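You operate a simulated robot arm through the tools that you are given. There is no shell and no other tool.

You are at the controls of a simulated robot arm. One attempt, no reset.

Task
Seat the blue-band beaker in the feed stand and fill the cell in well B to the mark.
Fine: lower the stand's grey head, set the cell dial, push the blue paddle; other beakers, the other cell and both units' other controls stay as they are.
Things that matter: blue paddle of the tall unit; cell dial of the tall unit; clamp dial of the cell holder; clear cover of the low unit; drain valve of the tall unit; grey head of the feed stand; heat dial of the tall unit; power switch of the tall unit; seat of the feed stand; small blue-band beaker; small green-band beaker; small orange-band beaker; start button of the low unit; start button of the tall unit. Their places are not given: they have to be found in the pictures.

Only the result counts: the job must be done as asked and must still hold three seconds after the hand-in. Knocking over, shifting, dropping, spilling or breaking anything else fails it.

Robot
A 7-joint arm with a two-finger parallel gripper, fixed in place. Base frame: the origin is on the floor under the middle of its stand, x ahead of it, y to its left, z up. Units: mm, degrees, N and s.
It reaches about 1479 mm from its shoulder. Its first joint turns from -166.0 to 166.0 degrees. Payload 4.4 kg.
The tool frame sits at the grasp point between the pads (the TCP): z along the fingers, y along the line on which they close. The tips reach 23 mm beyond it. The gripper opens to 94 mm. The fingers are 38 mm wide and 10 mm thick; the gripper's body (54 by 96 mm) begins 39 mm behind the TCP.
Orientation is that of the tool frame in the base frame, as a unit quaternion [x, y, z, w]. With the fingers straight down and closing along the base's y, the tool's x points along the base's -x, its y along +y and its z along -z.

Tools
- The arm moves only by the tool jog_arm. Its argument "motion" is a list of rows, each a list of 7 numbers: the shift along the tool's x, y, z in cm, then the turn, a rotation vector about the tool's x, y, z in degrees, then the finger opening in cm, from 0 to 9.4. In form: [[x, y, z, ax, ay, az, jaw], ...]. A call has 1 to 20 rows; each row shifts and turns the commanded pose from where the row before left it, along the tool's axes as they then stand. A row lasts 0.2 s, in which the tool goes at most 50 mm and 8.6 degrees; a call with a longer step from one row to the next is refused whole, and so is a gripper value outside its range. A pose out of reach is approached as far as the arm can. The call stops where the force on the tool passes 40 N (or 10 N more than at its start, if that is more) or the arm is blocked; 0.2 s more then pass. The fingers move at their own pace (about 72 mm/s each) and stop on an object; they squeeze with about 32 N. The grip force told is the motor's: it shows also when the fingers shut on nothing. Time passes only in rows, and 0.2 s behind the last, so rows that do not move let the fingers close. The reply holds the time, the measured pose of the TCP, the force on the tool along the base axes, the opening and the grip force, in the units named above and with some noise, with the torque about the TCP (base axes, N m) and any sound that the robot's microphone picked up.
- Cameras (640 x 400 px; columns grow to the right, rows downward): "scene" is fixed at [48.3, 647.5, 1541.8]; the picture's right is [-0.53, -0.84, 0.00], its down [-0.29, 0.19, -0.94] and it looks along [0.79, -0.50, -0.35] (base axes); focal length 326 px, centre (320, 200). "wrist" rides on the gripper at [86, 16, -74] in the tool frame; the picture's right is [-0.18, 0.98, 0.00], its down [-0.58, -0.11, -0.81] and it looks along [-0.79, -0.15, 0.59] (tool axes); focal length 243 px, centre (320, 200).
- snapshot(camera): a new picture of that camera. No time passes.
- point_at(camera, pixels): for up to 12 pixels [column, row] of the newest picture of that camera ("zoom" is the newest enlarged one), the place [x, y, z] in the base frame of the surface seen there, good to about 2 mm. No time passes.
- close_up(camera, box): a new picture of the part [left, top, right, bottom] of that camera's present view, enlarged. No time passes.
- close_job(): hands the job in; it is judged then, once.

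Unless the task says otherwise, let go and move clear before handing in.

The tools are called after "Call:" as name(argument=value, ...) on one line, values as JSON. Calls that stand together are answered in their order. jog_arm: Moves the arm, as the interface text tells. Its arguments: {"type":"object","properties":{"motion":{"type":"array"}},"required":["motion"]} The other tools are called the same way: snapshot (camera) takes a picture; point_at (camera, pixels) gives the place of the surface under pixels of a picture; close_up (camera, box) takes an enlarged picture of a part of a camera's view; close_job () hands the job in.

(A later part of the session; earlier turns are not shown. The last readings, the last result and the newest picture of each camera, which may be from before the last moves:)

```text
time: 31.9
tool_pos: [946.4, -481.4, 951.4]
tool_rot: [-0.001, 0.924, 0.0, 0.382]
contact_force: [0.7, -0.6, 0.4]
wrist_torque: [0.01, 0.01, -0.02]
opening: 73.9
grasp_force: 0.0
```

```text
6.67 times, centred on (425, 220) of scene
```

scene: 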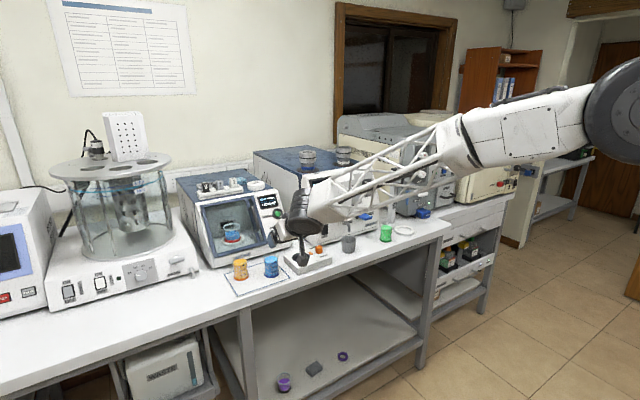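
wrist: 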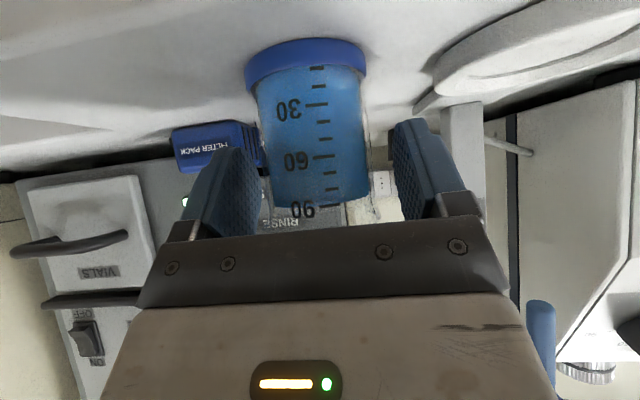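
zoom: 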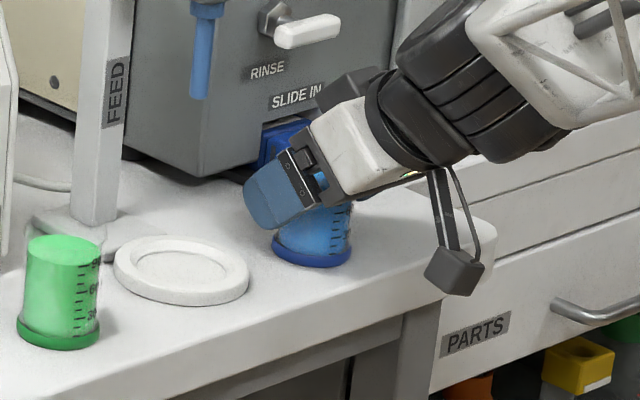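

The beaker is standing free between the open fingers. I'll measure where it stands, then back the gripper off before tilting to 60°.

Call:
point_at(camera="wrist", pixels=[[262, 110], [306, 110], [362, 110], [306, 62], [252, 75], [362, 68], [306, 195], [280, 150], [340, 150], [370, 195], [365, 175]])

Call:
jog_arm(motion=[[0.35, 0, -0.35, 0, 0, 0, 7.4], [0.85, 0, -0.85, 0, 0, 0, 7.4], [1.4, 0, -1.4, 0, 0, 0, 7.4], [1.8, 0, -1.8, 0, 0, 0, 7.4], [1.8, 0, -1.8, 0, 0, 0, 7.4], [1.1, 0, -1.1, 0, 0, 0, 7.4]])

Call:
snapshot(camera="wrist")

Call:
close_up(camera="scene", box=[385, 190, 465, 250])

```text
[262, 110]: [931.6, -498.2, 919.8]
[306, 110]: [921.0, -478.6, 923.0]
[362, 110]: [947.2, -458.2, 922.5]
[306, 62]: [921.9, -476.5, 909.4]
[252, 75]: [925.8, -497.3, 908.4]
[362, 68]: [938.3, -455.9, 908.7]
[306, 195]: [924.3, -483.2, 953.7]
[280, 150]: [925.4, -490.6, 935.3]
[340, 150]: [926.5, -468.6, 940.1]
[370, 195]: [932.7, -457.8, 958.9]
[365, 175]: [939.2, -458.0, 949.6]
```

```text
time: 33.3
tool_pos: [840.3, -481.5, 953.6]
tool_rot: [0.0, 0.924, 0.0, 0.382]
contact_force: [-0.1, 0.4, 0.0]
wrist_torque: [-0.02, -0.01, 0.02]
opening: 74.0
grasp_force: 0.1
```

```text
taken
```

wrist: 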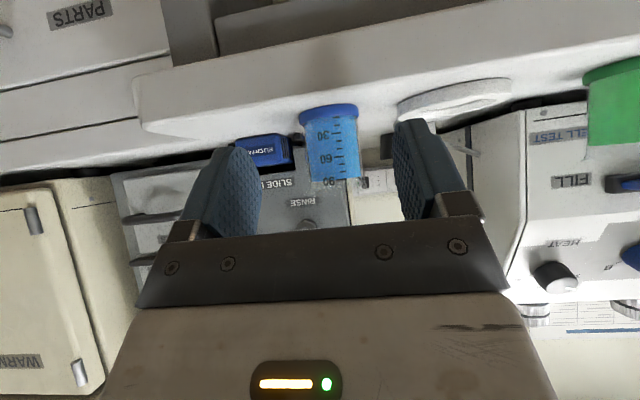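

```text
6.67 times, centred on (425, 220) of scene
```

zoom: 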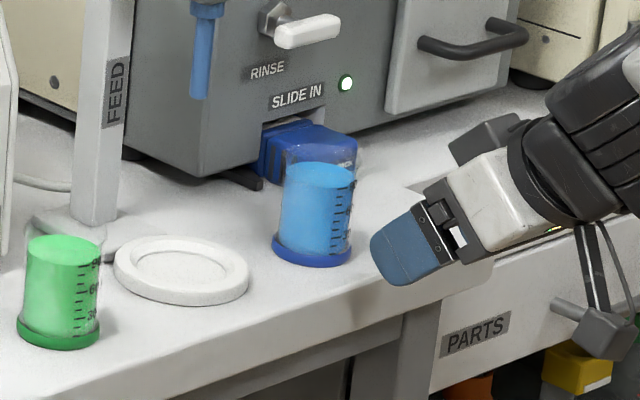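

The beaker stands upright and full at about (945.5,-480), rim roughly 10 mm above the liquid. I'll tilt the gripper 15° flatter (to 60°) here, clear of everything, and check the pose.

Call:
jog_arm(motion=[[0, 0, 0, 0, -5, 0, 7.4], [0, 0, 0, 0, -5, 0, 7.4], [0, 0, 0, 0, -5, 0, 7.4], [0, 0, 0, 0, 0, 0, 7.4]])

Call:
snapshot(camera="wrist")

Call:
close_up(camera="scene", box=[405, 200, 485, 260])

```text
time: 34.3
tool_pos: [841.5, -479.5, 952.4]
tool_rot: [0.001, 0.866, 0.0, 0.499]
contact_force: [0.2, 0.1, -0.8]
wrist_torque: [0.02, 0.02, -0.05]
opening: 74.0
grasp_force: 0.0
```

```text
taken
```

wrist: 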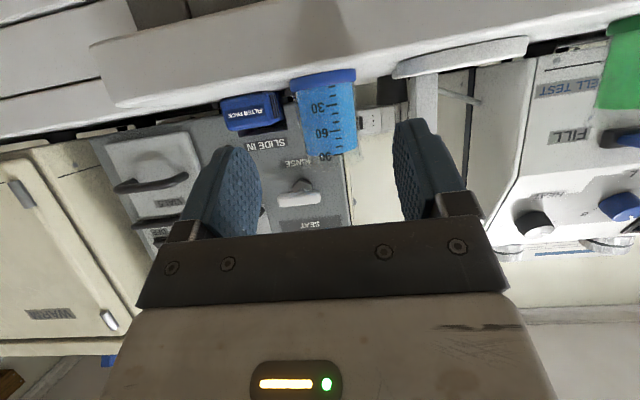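

```text
6.67 times, centred on (445, 230) of scene
```

zoom: 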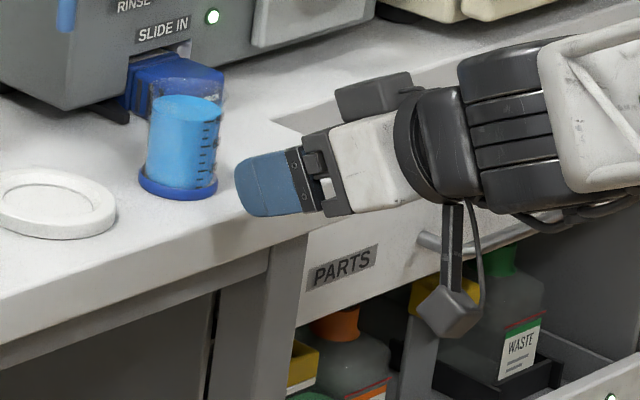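

The tilt now reads 60° (quaternion y 0.866, w 0.5). I'll measure the camera cube and gripper box relative to the TCP, and the beaker's rim height.

Call:
point_at(camera="zoom", pixels=[[450, 330], [420, 305], [475, 300], [452, 290], [340, 92], [345, 115], [410, 78], [186, 103], [186, 97], [152, 97], [180, 130], [470, 70]])

Call:
point_at(camera="wrist", pixels=[[325, 120], [302, 120], [352, 120], [325, 82], [325, 150], [340, 156], [318, 165], [357, 160]])

```text
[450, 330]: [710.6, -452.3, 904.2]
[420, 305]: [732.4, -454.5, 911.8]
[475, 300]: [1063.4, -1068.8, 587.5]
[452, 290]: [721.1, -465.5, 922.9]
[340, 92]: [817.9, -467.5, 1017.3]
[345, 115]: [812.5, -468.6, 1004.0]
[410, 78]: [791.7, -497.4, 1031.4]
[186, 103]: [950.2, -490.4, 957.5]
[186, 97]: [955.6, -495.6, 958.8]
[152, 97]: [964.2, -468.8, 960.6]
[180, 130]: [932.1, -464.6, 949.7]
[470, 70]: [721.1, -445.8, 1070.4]
```

```text
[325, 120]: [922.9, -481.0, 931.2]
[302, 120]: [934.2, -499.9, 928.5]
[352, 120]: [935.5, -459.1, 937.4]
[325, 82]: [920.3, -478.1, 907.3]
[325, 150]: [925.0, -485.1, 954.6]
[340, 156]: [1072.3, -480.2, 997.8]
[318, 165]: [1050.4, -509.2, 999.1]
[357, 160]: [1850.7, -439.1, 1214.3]
```

Camera underside is about 50 mm below the TCP but 95+ mm behind it, staying off the bench edge; the box corner is now 24 mm behind the TCP. I'll advance to TCP ≈(939,-480,953), with the beaker axis 7 mm ahead of the TCP, and look.

Call:
jog_arm(motion=[[-0.82, 0, 1.41, 0, 0, 0, 7.4], [-0.82, 0, 1.41, 0, 0, 0, 7.4], [-0.82, 0, 1.41, 0, 0, 0, 7.4], [-0.82, 0, 1.41, 0, 0, 0, 7.4], [-0.82, 0, 1.41, 0, 0, 0, 7.4], [-0.82, 0, 1.41, 0, 0, 0, 7.4], [0, 0, 0, 0, 0, 0, 7.4]])

Call:
snapshot(camera="wrist")

Call:
close_up(camera="scene", box=[385, 190, 465, 250])

```text
time: 35.9
tool_pos: [941.6, -480.9, 952.0]
tool_rot: [0.0, 0.866, 0.0, 0.499]
contact_force: [-0.1, -0.4, 0.7]
wrist_torque: [-0.01, 0.01, 0.03]
opening: 74.0
grasp_force: 0.1
```

```text
taken
```

wrist: 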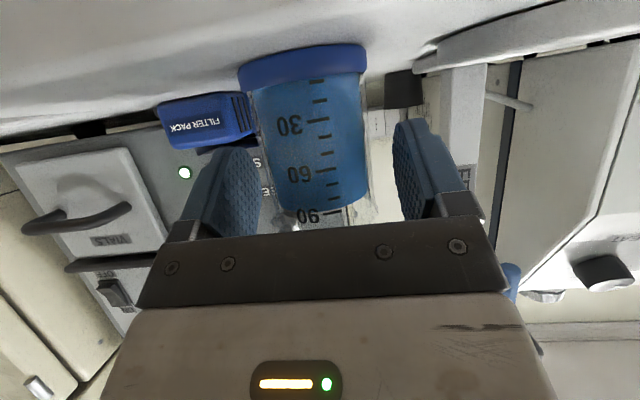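

```text
6.67 times, centred on (425, 220) of scene
```

zoom: 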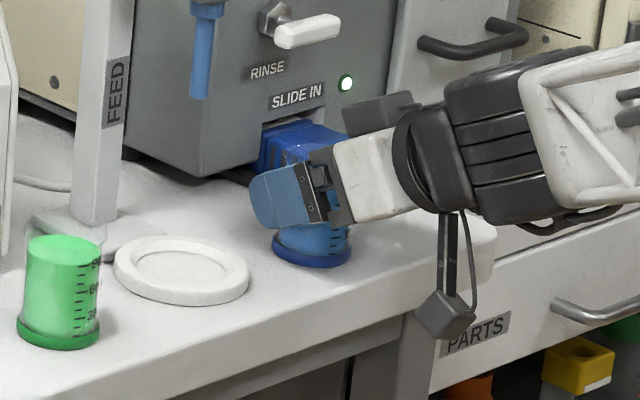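

TCP is (941.6,-481,952) with the beaker centred between the fingers. I'll close on it, then lift 18 mm gently.

Call:
jog_arm(motion=[[0, 0, 0, 0, 0, 0, 6.6], [0, 0, 0, 0, 0, 0, 5.8], [0, 0, 0, 0, 0, 0, 5.2], [0, 0, 0, 0, 0, 0, 4.6], [0, 0, 0, 0, 0, 0, 4.0], [0, 0, 0, 0, 0, 0, 3.0], [0, 0, 0, 0, 0, 0, 3.0], [-0.17, 0, -0.1, 0, 0, 0, 3.0], [-0.35, 0, -0.2, 0, 0, 0, 3.0], [-0.43, 0, -0.25, 0, 0, 0, 3.0], [-0.35, 0, -0.2, 0, 0, 0, 3.0], [-0.26, 0, -0.15, 0, 0, 0, 3.0]])

Call:
snapshot(camera="wrist")

Call:
close_up(camera="scene", box=[385, 190, 465, 250])

```text
time: 38.5
tool_pos: [941.6, -481.3, 968.5]
tool_rot: [0.0, 0.867, 0.0, 0.498]
contact_force: [-0.3, -0.2, -1.9]
wrist_torque: [0.01, -0.05, 0.03]
opening: 49.7
grasp_force: 31.6
```

```text
taken
```

wrist: 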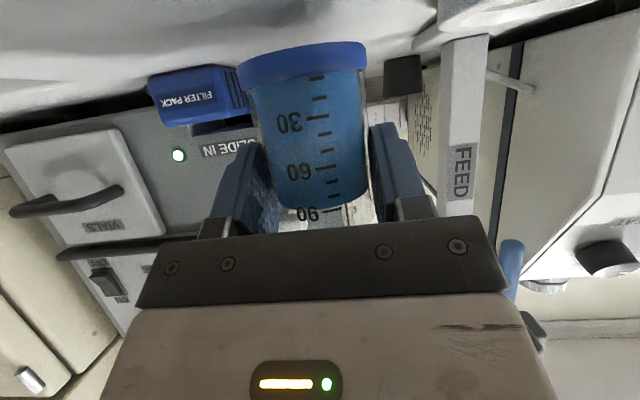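

```text
6.67 times, centred on (425, 220) of scene
```

zoom: 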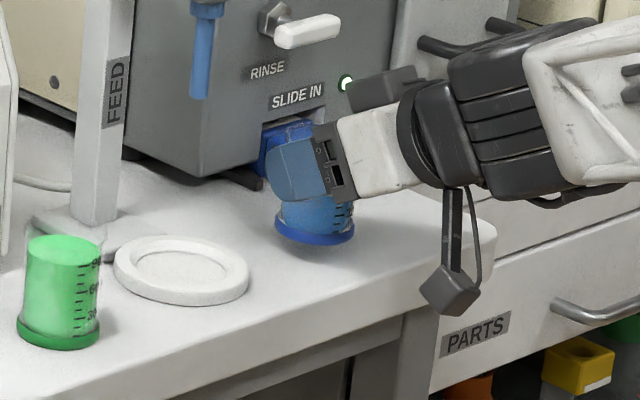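

The beaker is off the bench with its base near z≈916, and the flatter gripper's box stays ~24 mm behind the TCP. I'll raise 3 mm more, shift +y to the seat line, then ease forward to TCP x≈959 so the beaker is over the seat.

Call:
jog_arm(motion=[[-0.26, 0, -0.15, 0, 0, 0, 3.0], [0, 0.4, 0, 0, 0, 0, 3.0], [0, 0.9, 0, 0, 0, 0, 3.0], [0, 1.5, 0, 0, 0, 0, 3.0], [0, 2.0, 0, 0, 0, 0, 3.0], [0, 2.0, 0, 0, 0, 0, 3.0], [0, 1.6, 0, 0, 0, 0, 3.0], [0, 1.1, 0, 0, 0, 0, 3.0], [0, 0.6, 0, 0, 0, 0, 3.0], [0, 0.25, 0, 0, 0, 0, 3.0], [-0.15, 0, 0.26, 0, 0, 0, 3.0], [-0.3, 0, 0.52, 0, 0, 0, 3.0], [-0.25, 0, 0.43, 0, 0, 0, 3.0], [-0.15, 0, 0.26, 0, 0, 0, 3.0], [-0.05, 0, 0.09, 0, 0, 0, 3.0]])

Call:
snapshot(camera="wrist")

Call:
close_up(camera="scene", box=[385, 185, 445, 245])

```text
time: 41.7
tool_pos: [957.0, -378.3, 972.8]
tool_rot: [0.0, 0.867, 0.0, 0.498]
contact_force: [-0.2, -0.1, -0.6]
wrist_torque: [0.02, 0.01, 0.02]
opening: 49.6
grasp_force: 32.0
```

```text
taken
```

wrist: 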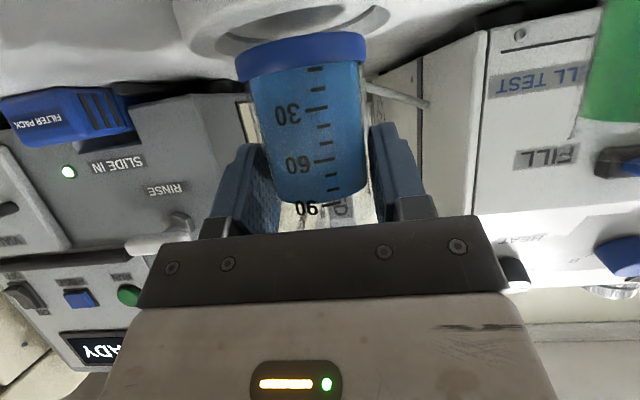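

```text
6.67 times, centred on (415, 215) of scene
```

zoom: 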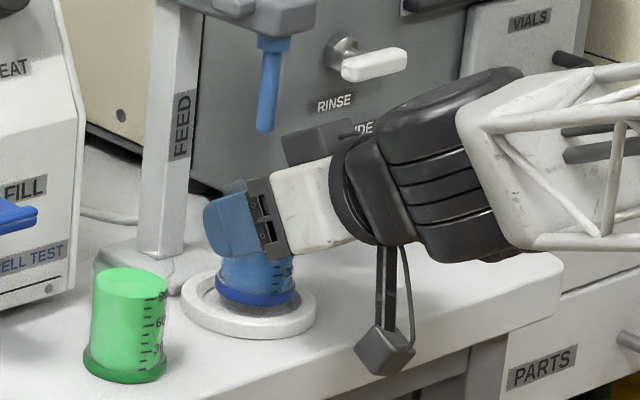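

The gripper clears the nozzle this time and the beaker hangs over the seat. I'll measure the beaker's base ring against the seat in both views before lowering.

Call:
point_at(camera="wrist", pixels=[[300, 58], [242, 72], [360, 55], [300, 110], [262, 110], [350, 110], [205, 30], [405, 10], [300, 30]])

Call:
close_up(camera="scene", box=[392, 215, 422, 240])

```text
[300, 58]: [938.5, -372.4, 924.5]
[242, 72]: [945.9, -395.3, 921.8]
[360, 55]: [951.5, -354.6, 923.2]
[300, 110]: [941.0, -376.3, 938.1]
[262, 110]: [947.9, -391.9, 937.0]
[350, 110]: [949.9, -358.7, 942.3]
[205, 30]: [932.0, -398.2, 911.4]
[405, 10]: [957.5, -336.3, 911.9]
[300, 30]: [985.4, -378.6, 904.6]
```

```text
16.00 times, centred on (407, 228) of scene
```

zoom: 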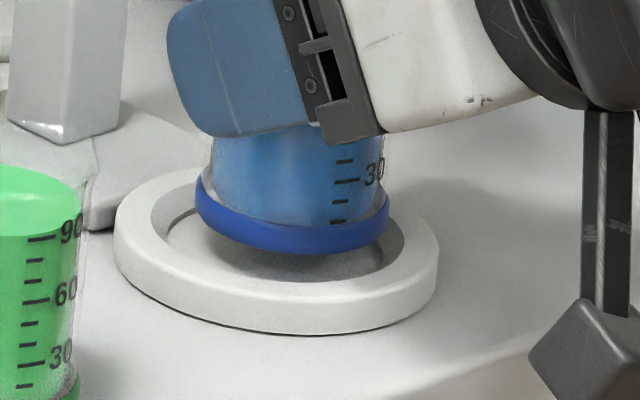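

In the zoom the beaker ring (columns 196–390, centre 293) sits ~3 mm to the right of the seat centre (~276) after allowing for height. I'll correct +1.5 mm x, +2.2 mm y and lower 12 mm.

Call:
jog_arm(motion=[[-0.075, 0.22, 0.13, 0, 0, 0, 3.0], [0, 0, 0, 0, 0, 0, 3.0], [0.26, 0, 0.15, 0, 0, 0, 3.0], [0.35, 0, 0.2, 0, 0, 0, 3.0], [0.26, 0, 0.15, 0, 0, 0, 3.0], [0.13, 0, 0.075, 0, 0, 0, 3.0], [0, 0, 0, 0, 0, 0, 3.0]])

Call:
close_up(camera="scene", box=[392, 215, 422, 240])

Call:
snapshot(camera="wrist")

```text
time: 43.3
tool_pos: [959.0, -374.5, 960.9]
tool_rot: [0.0, 0.866, 0.0, 0.499]
contact_force: [1.3, 0.1, 2.4]
wrist_torque: [0.06, -0.02, 0.0]
opening: 49.3
grasp_force: 31.6
```

```text
16.00 times, centred on (407, 228) of scene
```

zoom: 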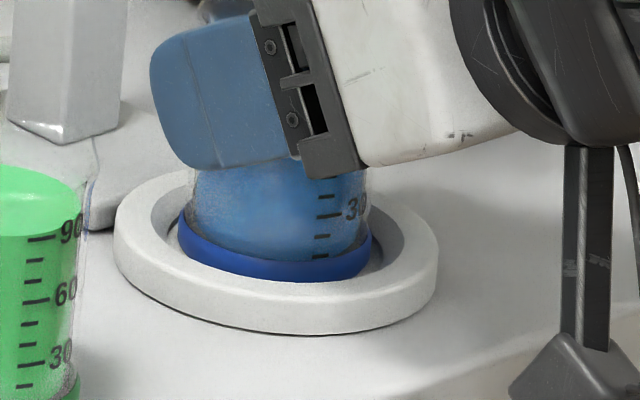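

```text
taken
```

wrist: 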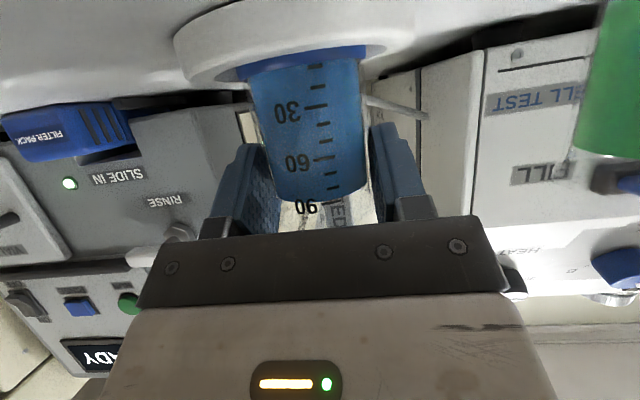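

The base ring now sits inside the seat (columns 178–372, centred on 275) and the z force has gone from about -1.5 to +2.4 N, suggesting contact. I'll lower 1 mm more to confirm it's on the floor.

Call:
jog_arm(motion=[[0.09, 0, 0.05, 0, 0, 0, 3.0], [0, 0, 0, 0, 0, 0, 3.0]])

Call:
close_up(camera="scene", box=[392, 215, 422, 240])

```text
time: 43.9
tool_pos: [960.8, -373.1, 960.7]
tool_rot: [0.0, 0.867, 0.0, 0.499]
contact_force: [2.7, 0.1, 11.1]
wrist_torque: [0.08, -0.17, -0.01]
opening: 49.5
grasp_force: 32.5
```

```text
16.00 times, centred on (407, 228) of scene
```

zoom: 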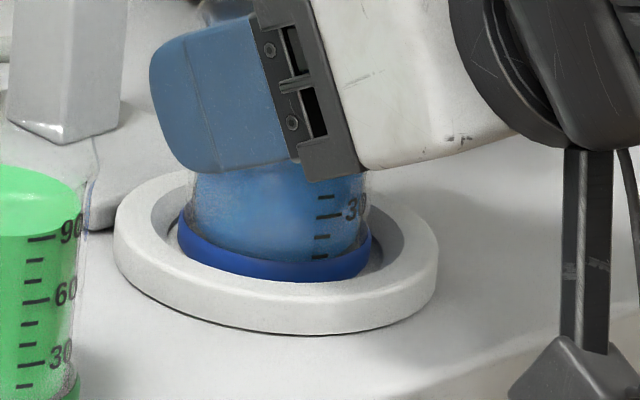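

Force rose to 11 N with no further travel, so the beaker rests on the seat floor. I'll ease up 1.5 mm and open gently.

Call:
jog_arm(motion=[[-0.13, 0, -0.075, 0, 0, 0, 3.0], [0, 0, 0, 0, 0, 0, 4.8], [0, 0, 0, 0, 0, 0, 5.0], [0, 0, 0, 0, 0, 0, 5.3], [0, 0, 0, 0, 0, 0, 5.8], [0, 0, 0, 0, 0, 0, 6.5], [0, 0, 0, 0, 0, 0, 7.0], [0, 0, 0, 0, 0, 0, 7.0]])

Call:
close_up(camera="scene", box=[392, 210, 422, 240])

Call:
snapshot(camera="wrist")

```text
time: 45.7
tool_pos: [960.2, -374.5, 959.2]
tool_rot: [0.0, 0.866, 0.0, 0.5]
contact_force: [-0.6, 0.4, -0.2]
wrist_torque: [-0.01, 0.01, 0.0]
opening: 70.3
grasp_force: 0.0
```

```text
13.33 times, centred on (407, 225) of scene
```

zoom: 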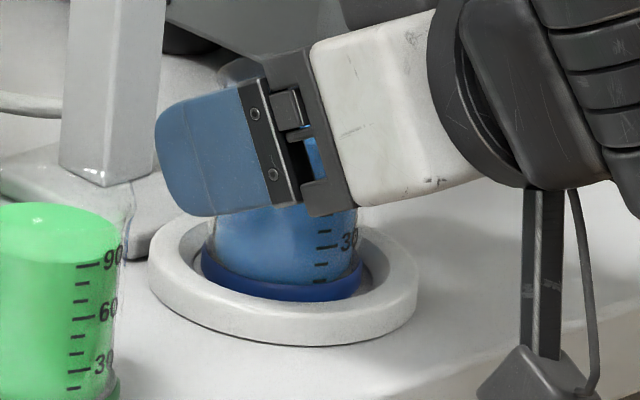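

```text
taken
```

wrist: 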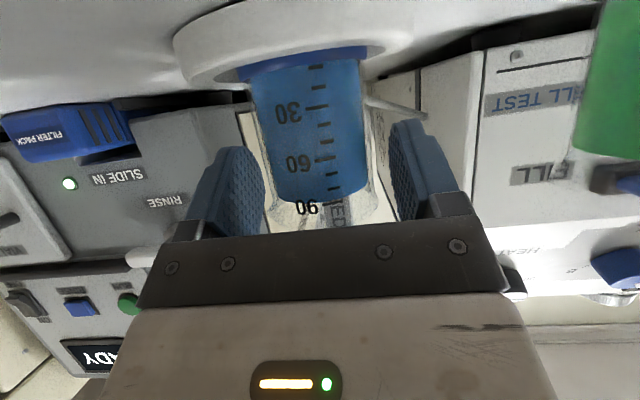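

The beaker stands freely in the seat with the fingers open to 70 mm. I'll withdraw 130 mm straight back and check it.

Call:
jog_arm(motion=[[0.25, 0, -0.43, 0, 0, 0, 7.0], [0.6, 0, -1.04, 0, 0, 0, 7.0], [1.0, 0, -1.73, 0, 0, 0, 7.0], [1.25, 0, -2.17, 0, 0, 0, 7.0], [1.25, 0, -2.17, 0, 0, 0, 7.0], [1.25, 0, -2.17, 0, 0, 0, 7.0], [0.9, 0, -1.56, 0, 0, 0, 7.0]])

Call:
snapshot(camera="wrist")

Call:
close_up(camera="scene", box=[375, 160, 435, 245])

Call:
close_up(camera="scene", box=[392, 215, 422, 240])

```text
time: 47.3
tool_pos: [829.8, -373.4, 963.1]
tool_rot: [0.001, 0.866, 0.0, 0.499]
contact_force: [-0.7, -0.3, 1.3]
wrist_torque: [0.01, 0.01, -0.01]
opening: 69.8
grasp_force: 0.1
```

```text
taken
```

wrist: 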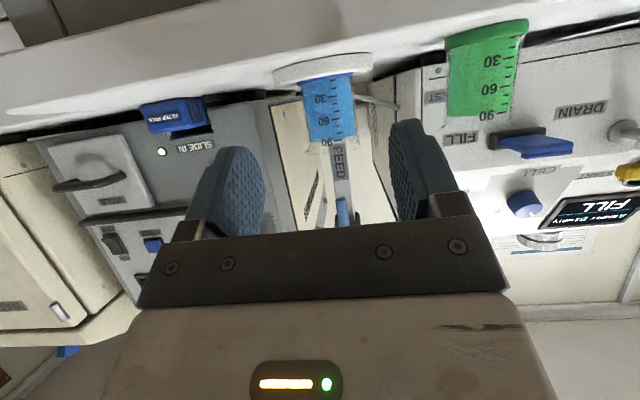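

```text
4.71 times, centred on (405, 202) of scene
```

zoom: 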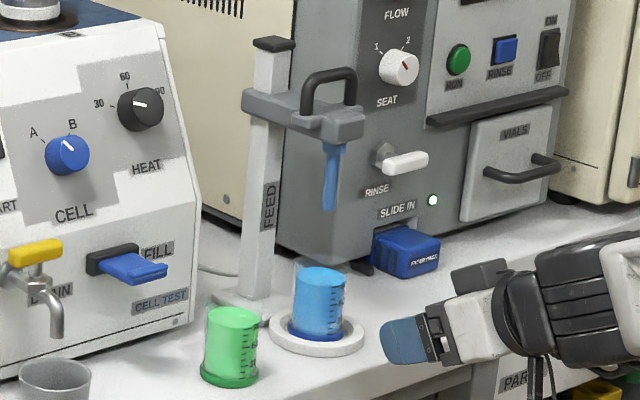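

```text
16.00 times, centred on (407, 228) of scene
```

zoom: 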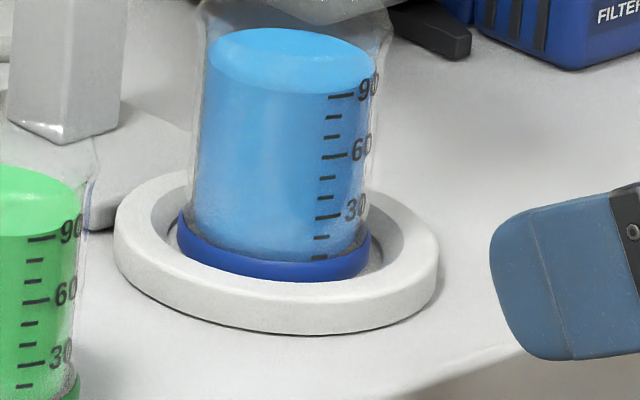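

The blue-band beaker sits upright and level in the seat, liquid intact. Next I'll raise the arm away to z≈1250, turn the fingers straight down and close them, to press on the head's handle from above.

Call:
jog_arm(motion=[[-3.34, 0, -2.42, 0, 0, 0, 7.0], [-3.34, 0, -2.42, 0, 0, 0, 7.0], [-3.34, 0, -2.42, 0, 0, 0, 7.0], [-3.34, 0, -2.42, 0, 0, 0, 7.0], [-3.34, 0, -2.42, 0, 0, 0, 7.0], [-3.34, 0, -2.42, 0, 0, 0, 7.0], [-3.34, 0, -2.42, 0, 0, 0, 7.0], [0, 0, 0, 0, 7.5, 0, 5.0], [0, 0, 0, 0, 7.5, 0, 3.0], [0, 0, 0, 0, 7.5, 0, 1.0], [0, 0, 0, 0, 7.5, 0, 0], [0, 0, 0, 0, 7.5, 0, 0], [0, 0, 0, 0, 7.5, 0, 0], [0, 0, 0, 0, 7.5, 0, 0], [0, 0, 0, 0, 7.5, 0, 0]])

Call:
snapshot(camera="wrist")

Call:
snapshot(camera="scene")

```text
time: 50.5
tool_pos: [800.0, -373.9, 1249.8]
tool_rot: [0.0, 1.0, 0.0, -0.002]
contact_force: [0.2, 0.9, 0.4]
wrist_torque: [0.02, -0.01, -0.03]
opening: 0.1
grasp_force: 32.0
```

```text
taken
```

wrist: 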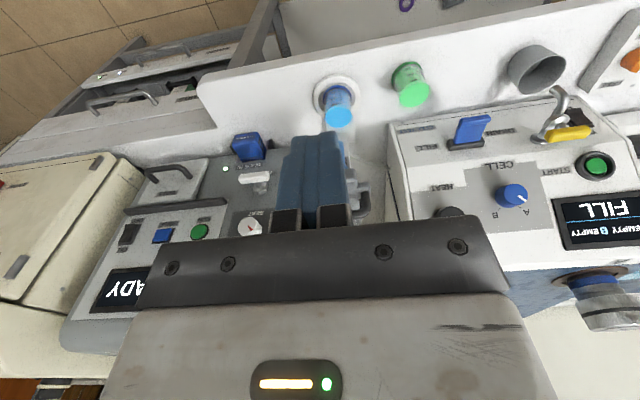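

```text
taken
```

scene: 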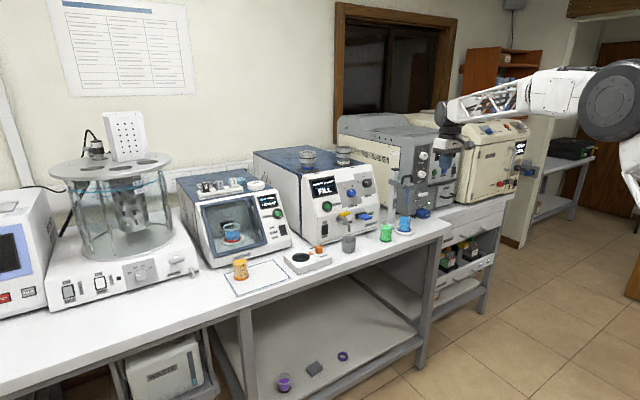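

The arm is clear, fingers closed and pointing down. I'll re-measure the handle and head in a scene zoom before positioning above it.

Call:
close_up(camera="scene", box=[383, 165, 423, 195])

```text
13.33 times, centred on (403, 180) of scene
```

zoom: 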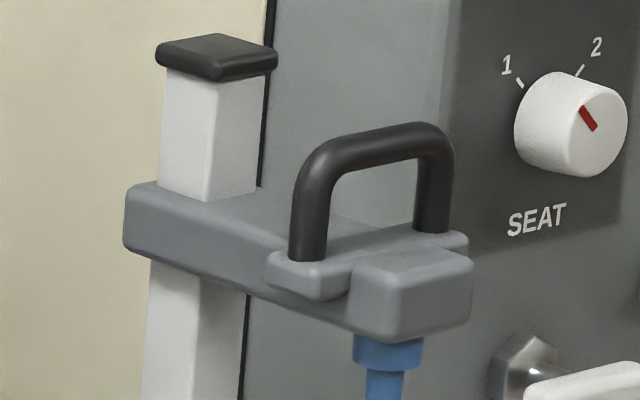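

Call:
point_at(camera="zoom", pixels=[[312, 165], [370, 142], [425, 130], [308, 255], [432, 225], [325, 285], [385, 140], [345, 160], [400, 260], [215, 45], [240, 215], [460, 240]])

```text
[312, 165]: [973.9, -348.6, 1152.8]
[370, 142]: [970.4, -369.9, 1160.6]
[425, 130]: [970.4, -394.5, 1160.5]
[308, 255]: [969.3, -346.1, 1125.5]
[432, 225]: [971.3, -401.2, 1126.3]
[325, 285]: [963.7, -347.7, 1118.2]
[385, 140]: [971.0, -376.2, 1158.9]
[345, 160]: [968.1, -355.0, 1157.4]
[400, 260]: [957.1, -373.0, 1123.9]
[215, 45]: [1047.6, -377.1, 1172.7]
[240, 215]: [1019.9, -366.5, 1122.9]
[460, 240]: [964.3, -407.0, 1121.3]
```

The handle bar's top is at z≈1162 along y from -346 to -402, axis x≈973. I'll move the closed fingertips to just above its middle (TCP z≈1193, tips ≈1170).

Call:
jog_arm(motion=[[-4.33, -0.03, 0, 0, 0, 0, 0], [-4.33, -0.03, 0, 0, 0, 0, 0], [-4.33, -0.03, 0, 0, 0, 0, 0], [-4.33, -0.03, 0, 0, 0, 0, 0], [0, 0, 2.0, 0, 0, 0, 0], [0, 0, 2.0, 0, 0, 0, 0], [0, 0, 1.2, 0, 0, 0, 0], [0, 0, 0.5, 0, 0, 0, 0]])

Call:
close_up(camera="scene", box=[375, 140, 435, 195])

Call:
snapshot(camera="wrist")

```text
time: 52.3
tool_pos: [974.2, -374.1, 1189.3]
tool_rot: [0.0, 1.0, 0.001, -0.001]
contact_force: [0.0, 0.2, -0.7]
wrist_torque: [0.01, 0.01, 0.02]
opening: 0.0
grasp_force: 32.4
```

```text
7.27 times, centred on (405, 168) of scene
```

zoom: 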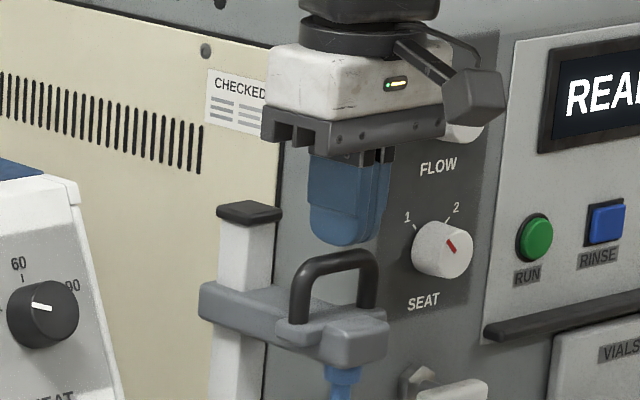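

```text
taken
```

wrist: 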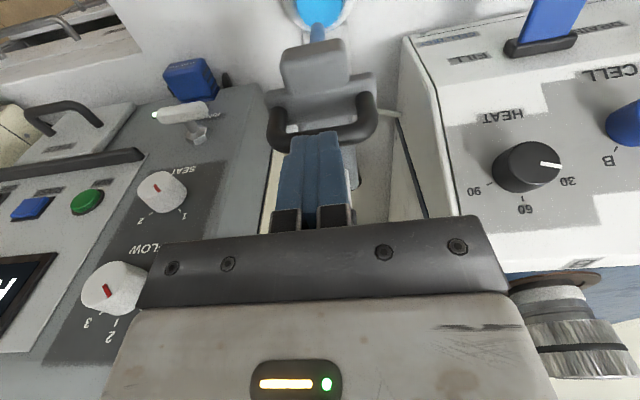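

The tips are centred over the bar, but the gripper's box faces the post behind (x≈1030), so lowering straight would come close to it. I'll raise 15 mm, tilt 15° so the gripper leans back toward the robot, and check again.

Call:
jog_arm(motion=[[0, 0, -1.0, 0, 0, 0, 0], [0, 0, -1.0, 0, 0, 0, 0], [0, 0, 0, 0, -5, 0, 0], [0, 0, 0, 0, -5, 0, 0], [0, 0, 0, 0, -5, 0, 0], [0, 0, 0, 0, 0, 0, 0]])

Call:
close_up(camera="scene", box=[375, 140, 435, 195])

Call:
point_at(camera="zoom", pixels=[[245, 210], [220, 210], [280, 212], [240, 240], [265, 240], [230, 280]])

```text
time: 53.7
tool_pos: [973.7, -374.9, 1210.5]
tool_rot: [0.0, 0.992, 0.0, 0.13]
contact_force: [0.7, 0.5, 0.1]
wrist_torque: [-0.01, -0.01, 0.01]
opening: 0.1
grasp_force: 31.9
```

```text
7.27 times, centred on (405, 168) of scene
```

zoom: 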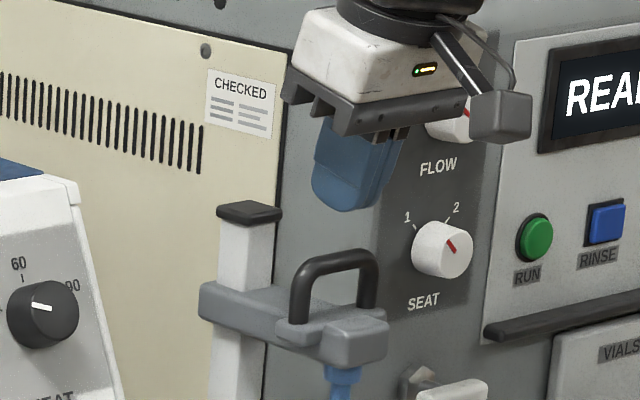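

```text
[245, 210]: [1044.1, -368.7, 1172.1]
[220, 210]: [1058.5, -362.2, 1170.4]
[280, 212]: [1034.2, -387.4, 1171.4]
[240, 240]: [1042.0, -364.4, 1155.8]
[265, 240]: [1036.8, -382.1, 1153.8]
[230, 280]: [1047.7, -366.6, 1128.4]
```

The post's front face is at x≈1033 and, tilted 15°, the box will stay around x≈1001. I'll shift 4 mm back, come down to the bar, and press about 15 mm to feel the slide.

Call:
jog_arm(motion=[[0.9, 0, 1.83, 0, 0, 0, 0], [0.104, 0, 0.386, 0, 0, 0, 0], [0.104, 0, 0.386, 0, 0, 0, 0], [0.104, 0, 0.386, 0, 0, 0, 0], [0.104, 0, 0.386, 0, 0, 0, 0], [0.104, 0, 0.386, 0, 0, 0, 0]])

Call:
close_up(camera="scene", box=[375, 150, 435, 245])

```text
time: 55.1
tool_pos: [970.9, -375.2, 1172.3]
tool_rot: [0.0, 0.992, 0.0, 0.129]
contact_force: [-0.8, 0.4, 1.0]
wrist_torque: [-0.01, 0.01, -0.02]
opening: 0.0
grasp_force: 32.5
```

```text
4.21 times, centred on (405, 198) of scene
```

zoom: 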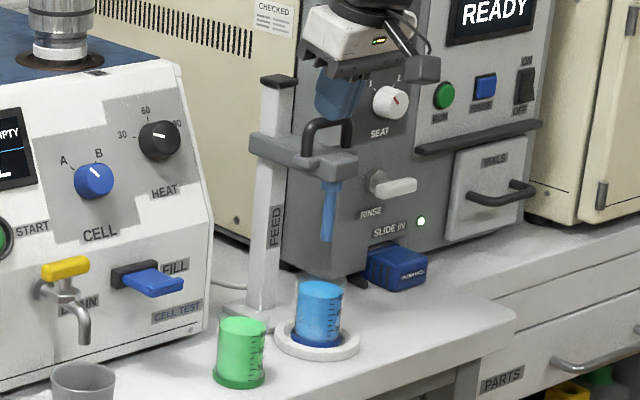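

The head followed down ~15 mm with hardly any force (the cap-to-collar gap grew). I'll press 60 mm more and look.

Call:
jog_arm(motion=[[0.13, 0, 0.483, 0, 0, 0, 0], [0.13, 0, 0.483, 0, 0, 0, 0], [0.13, 0, 0.483, 0, 0, 0, 0], [0.13, 0, 0.483, 0, 0, 0, 0], [0.13, 0, 0.483, 0, 0, 0, 0], [0.13, 0, 0.483, 0, 0, 0, 0], [0.13, 0, 0.483, 0, 0, 0, 0], [0.13, 0, 0.483, 0, 0, 0, 0], [0.13, 0, 0.483, 0, 0, 0, 0], [0.13, 0, 0.483, 0, 0, 0, 0], [0.13, 0, 0.483, 0, 0, 0, 0], [0.13, 0, 0.483, 0, 0, 0, 0]])

Call:
close_up(camera="scene", box=[375, 160, 435, 245])

Call:
snapshot(camera="wrist")

```text
time: 57.7
tool_pos: [969.7, -375.8, 1111.1]
tool_rot: [0.0, 0.991, 0.0, 0.13]
contact_force: [0.1, 0.4, 0.3]
wrist_torque: [-0.03, -0.04, -0.01]
opening: 0.0
grasp_force: 32.0
```

```text
4.71 times, centred on (405, 202) of scene
```

zoom: 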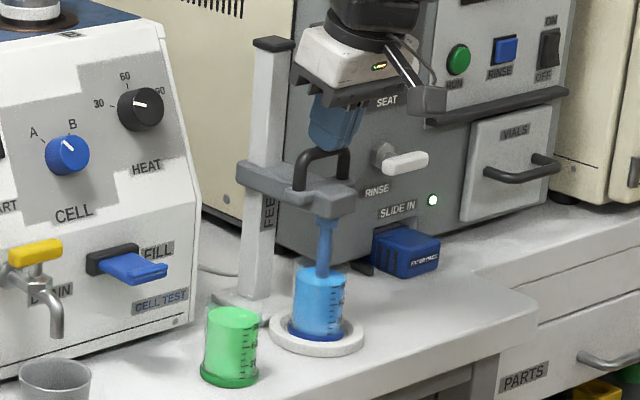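

```text
taken
```

wrist: 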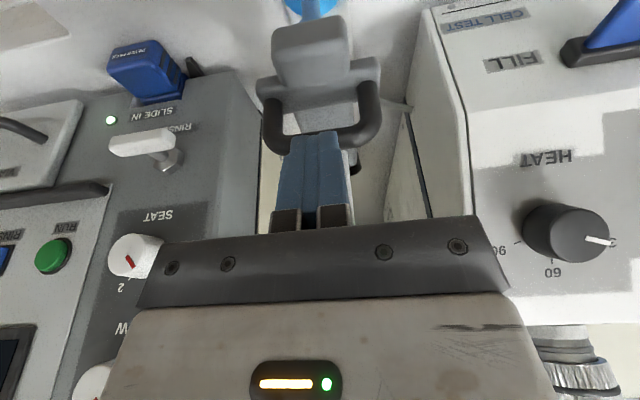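

The nozzle has gone into the beaker's mouth at (325,255), centred. I'll press another 20 mm in small steps.

Call:
jog_arm(motion=[[0.078, 0, 0.29, 0, 0, 0, 0], [0.078, 0, 0.29, 0, 0, 0, 0], [0.078, 0, 0.29, 0, 0, 0, 0], [0.078, 0, 0.29, 0, 0, 0, 0], [0.078, 0, 0.29, 0, 0, 0, 0], [0.078, 0, 0.29, 0, 0, 0, 0], [0.052, 0, 0.193, 0, 0, 0, 0]])

Call:
close_up(camera="scene", box=[375, 160, 435, 245])

Call:
close_up(camera="scene", box=[392, 200, 422, 240])

```text
time: 59.3
tool_pos: [970.9, -377.6, 1091.7]
tool_rot: [-0.001, 0.992, 0.0, 0.129]
contact_force: [-0.1, 0.6, 0.7]
wrist_torque: [-0.01, -0.01, -0.01]
opening: 0.0
grasp_force: 32.6
```

```text
4.71 times, centred on (405, 202) of scene
```

zoom: 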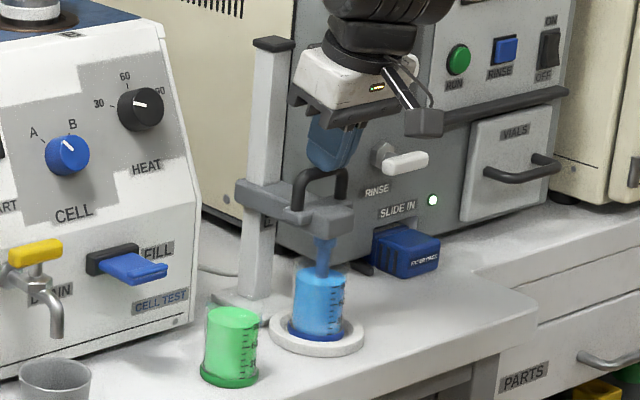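

```text
10.00 times, centred on (407, 220) of scene
```

zoom: 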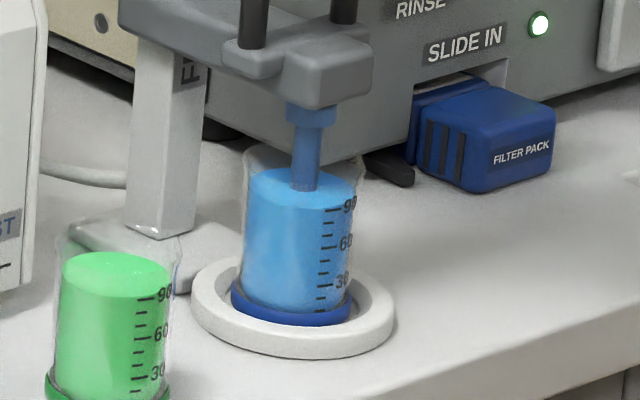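

The nozzle is now dipping below the liquid surface at (305,188); still no resistance. I'll go on in small steps to find the stop, watching the force.

Call:
jog_arm(motion=[[0.052, 0, 0.193, 0, 0, 0, 0], [0.052, 0, 0.193, 0, 0, 0, 0], [0.052, 0, 0.193, 0, 0, 0, 0], [0.052, 0, 0.193, 0, 0, 0, 0], [0.052, 0, 0.193, 0, 0, 0, 0]])

Call:
close_up(camera="scene", box=[392, 200, 422, 240])

```text
time: 60.5
tool_pos: [970.7, -374.6, 1081.0]
tool_rot: [0.0, 0.991, 0.0, 0.131]
contact_force: [-0.6, -0.9, 0.2]
wrist_torque: [0.02, -0.01, 0.0]
opening: 0.0
grasp_force: 31.8
```

```text
10.00 times, centred on (407, 220) of scene
```

zoom: 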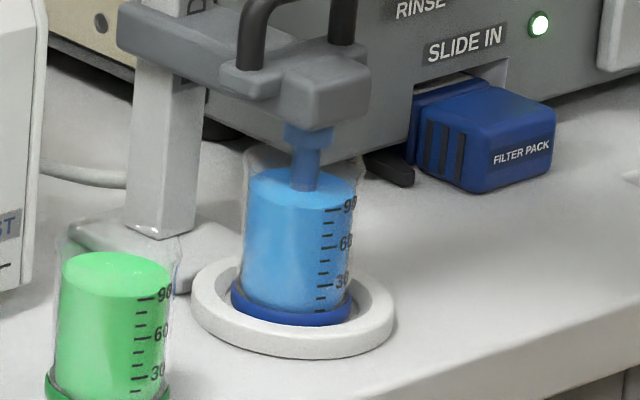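

Still sliding freely, with the collar nearing the beaker mouth. I'll continue 10 mm in 2 mm steps.

Call:
jog_arm(motion=[[0.052, 0, 0.193, 0, 0, 0, 0], [0.052, 0, 0.193, 0, 0, 0, 0], [0.052, 0, 0.193, 0, 0, 0, 0], [0.052, 0, 0.193, 0, 0, 0, 0], [0.052, 0, 0.193, 0, 0, 0, 0]])

Call:
close_up(camera="scene", box=[392, 200, 422, 240])

Call:
close_up(camera="scene", box=[375, 160, 435, 245])

```text
time: 61.7
tool_pos: [969.8, -375.0, 1073.1]
tool_rot: [0.0, 0.992, -0.001, 0.129]
contact_force: [-0.6, -0.7, 0.3]
wrist_torque: [-0.02, 0.02, 0.0]
opening: 0.0
grasp_force: 31.9
```

```text
10.00 times, centred on (407, 220) of scene
```

zoom: 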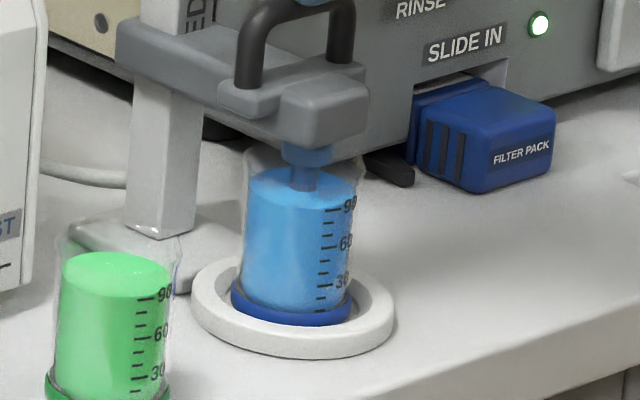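

```text
4.71 times, centred on (405, 202) of scene
```

zoom: 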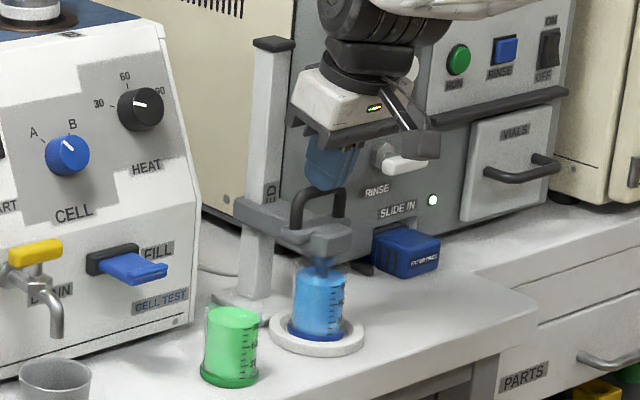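

The head is now just above the beaker rim. I'll measure the head's underside and the beaker's top before going further.

Call:
close_up(camera="scene", box=[395, 202, 419, 222])

Call:
point_at(camera="zoom", pixels=[[360, 190], [350, 150], [320, 120], [300, 212], [295, 255], [275, 300], [200, 205], [420, 215], [290, 235], [310, 60]])

```text
16.00 times, centred on (407, 212) of scene
```

zoom: 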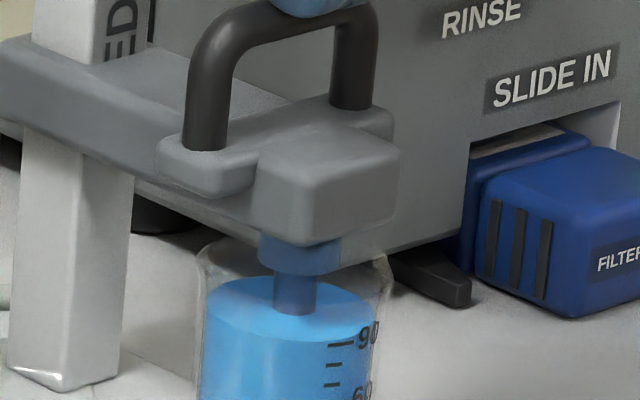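

```text
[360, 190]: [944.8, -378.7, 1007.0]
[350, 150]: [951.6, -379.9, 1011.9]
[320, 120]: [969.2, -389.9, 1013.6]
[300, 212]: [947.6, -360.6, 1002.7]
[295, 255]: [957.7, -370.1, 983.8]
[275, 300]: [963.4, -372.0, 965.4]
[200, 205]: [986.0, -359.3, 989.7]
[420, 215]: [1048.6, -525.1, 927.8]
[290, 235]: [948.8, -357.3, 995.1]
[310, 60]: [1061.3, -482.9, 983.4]
```

The head has come down ~110 mm; nozzle tip should be ~15 mm above the beaker floor and the head's underside is at z≈993. I'll feel for the stop with a few more 1.5 mm steps.

Call:
jog_arm(motion=[[0.039, 0, 0.145, 0, 0, 0, 0], [0.039, 0, 0.145, 0, 0, 0, 0], [0.039, 0, 0.145, 0, 0, 0, 0], [0.039, 0, 0.145, 0, 0, 0, 0]])

Call:
close_up(camera="scene", box=[395, 202, 419, 222])

```text
time: 62.7
tool_pos: [971.5, -376.5, 1069.8]
tool_rot: [0.0, 0.991, -0.001, 0.131]
contact_force: [-7.6, 1.8, 18.3]
wrist_torque: [0.2, 0.09, 0.06]
opening: 0.0
grasp_force: 31.9
```

```text
16.00 times, centred on (407, 212) of scene
```

zoom: 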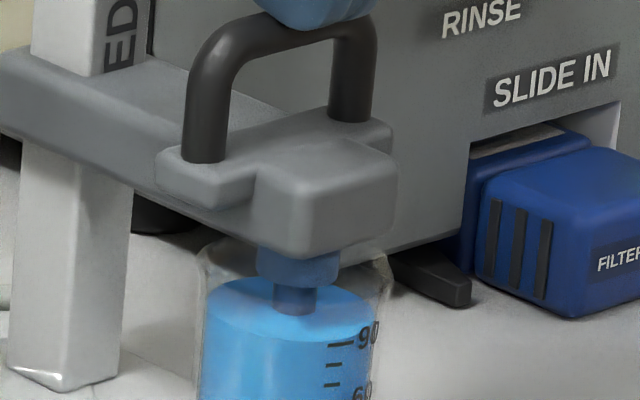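

The force jumped to 18 N up, so the head is at its lower stop with the nozzle deep in the liquid. I'll lift the fingers 15 mm and see whether the head stays down.

Call:
jog_arm(motion=[[-0.13, 0, -0.483, 0, 0, 0, 0], [-0.13, 0, -0.483, 0, 0, 0, 0], [-0.13, 0, -0.483, 0, 0, 0, 0], [0, 0, 0, 0, 0, 0, 0]])

Call:
close_up(camera="scene", box=[395, 197, 419, 222])

Call:
snapshot(camera="wrist")

```text
time: 63.7
tool_pos: [970.6, -375.8, 1082.0]
tool_rot: [0.001, 0.992, 0.0, 0.129]
contact_force: [0.0, 0.1, -0.9]
wrist_torque: [0.03, 0.03, 0.02]
opening: 0.1
grasp_force: 32.2
```

```text
16.00 times, centred on (407, 210) of scene
```

zoom: 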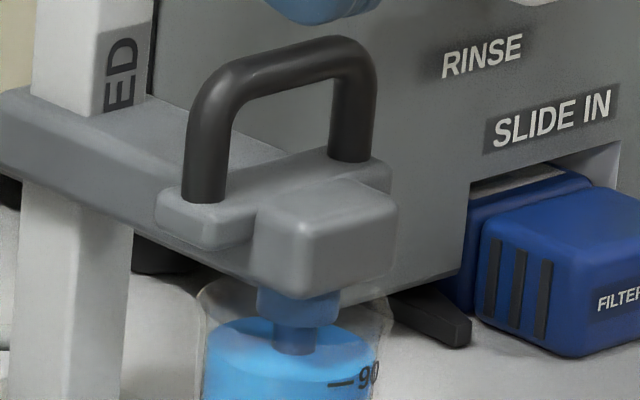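

```text
taken
```

wrist: 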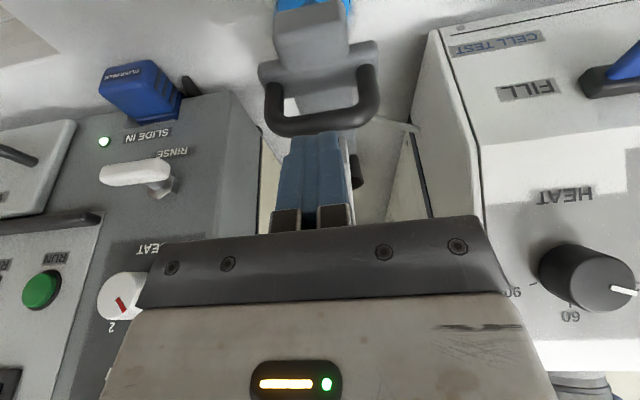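

The head stays down. Next is the cell dial, so I'll measure the sloped panel plane, the dial's face and pointer, and the paddle in a zoom.

Call:
close_up(camera="scene", box=[330, 172, 384, 206])

Call:
point_at(camera="zoom", pixels=[[100, 130], [230, 90], [150, 330], [60, 250], [330, 270], [290, 180], [245, 222], [218, 215], [188, 222], [262, 245], [225, 272], [240, 200]])

```text
11.76 times, centred on (357, 189) of scene
```

zoom: 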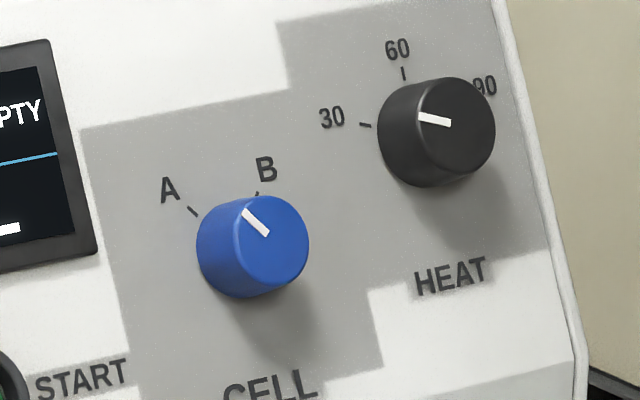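

```text
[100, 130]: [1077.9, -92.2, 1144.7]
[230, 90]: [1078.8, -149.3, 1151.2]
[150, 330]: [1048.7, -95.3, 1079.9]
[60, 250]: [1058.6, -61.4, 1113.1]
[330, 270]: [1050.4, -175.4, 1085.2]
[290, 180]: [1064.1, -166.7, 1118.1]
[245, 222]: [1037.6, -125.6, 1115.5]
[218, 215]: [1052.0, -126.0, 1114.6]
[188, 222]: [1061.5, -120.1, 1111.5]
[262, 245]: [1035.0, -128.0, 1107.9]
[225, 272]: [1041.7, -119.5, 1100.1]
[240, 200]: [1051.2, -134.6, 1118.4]
```

The panel leans about 23.5° back, so the dial's axis is ~(0.917,0,-0.399) and its face centre is near (1035,-128,1108). I'll measure the ticks, labels, pointer ends and the dial's edge.

Call:
point_at(camera="zoom", pixels=[[192, 211], [257, 193], [168, 190], [265, 169], [246, 212], [267, 234], [305, 240], [270, 200], [255, 295], [290, 285], [285, 205], [400, 75]])

Call:
close_up(camera="scene", box=[338, 182, 362, 202])

```text
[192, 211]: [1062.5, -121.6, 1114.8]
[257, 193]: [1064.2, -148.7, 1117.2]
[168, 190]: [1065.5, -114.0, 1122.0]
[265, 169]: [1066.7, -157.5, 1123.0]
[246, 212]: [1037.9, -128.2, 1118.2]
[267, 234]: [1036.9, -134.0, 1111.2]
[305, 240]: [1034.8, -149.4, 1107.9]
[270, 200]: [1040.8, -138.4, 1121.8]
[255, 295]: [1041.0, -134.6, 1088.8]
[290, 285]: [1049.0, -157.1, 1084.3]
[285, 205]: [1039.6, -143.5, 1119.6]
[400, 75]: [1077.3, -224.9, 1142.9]
```

```text
16.00 times, centred on (350, 192) of scene
```

zoom: 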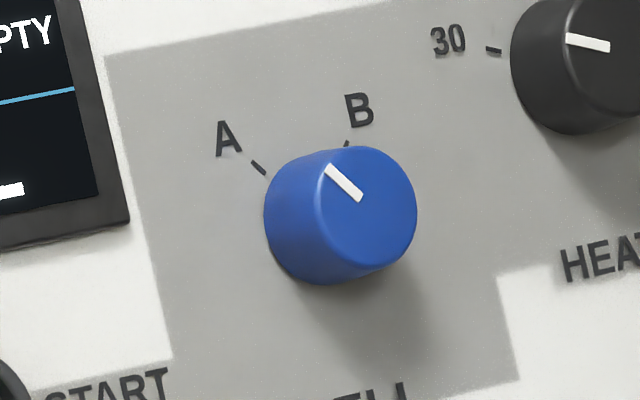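

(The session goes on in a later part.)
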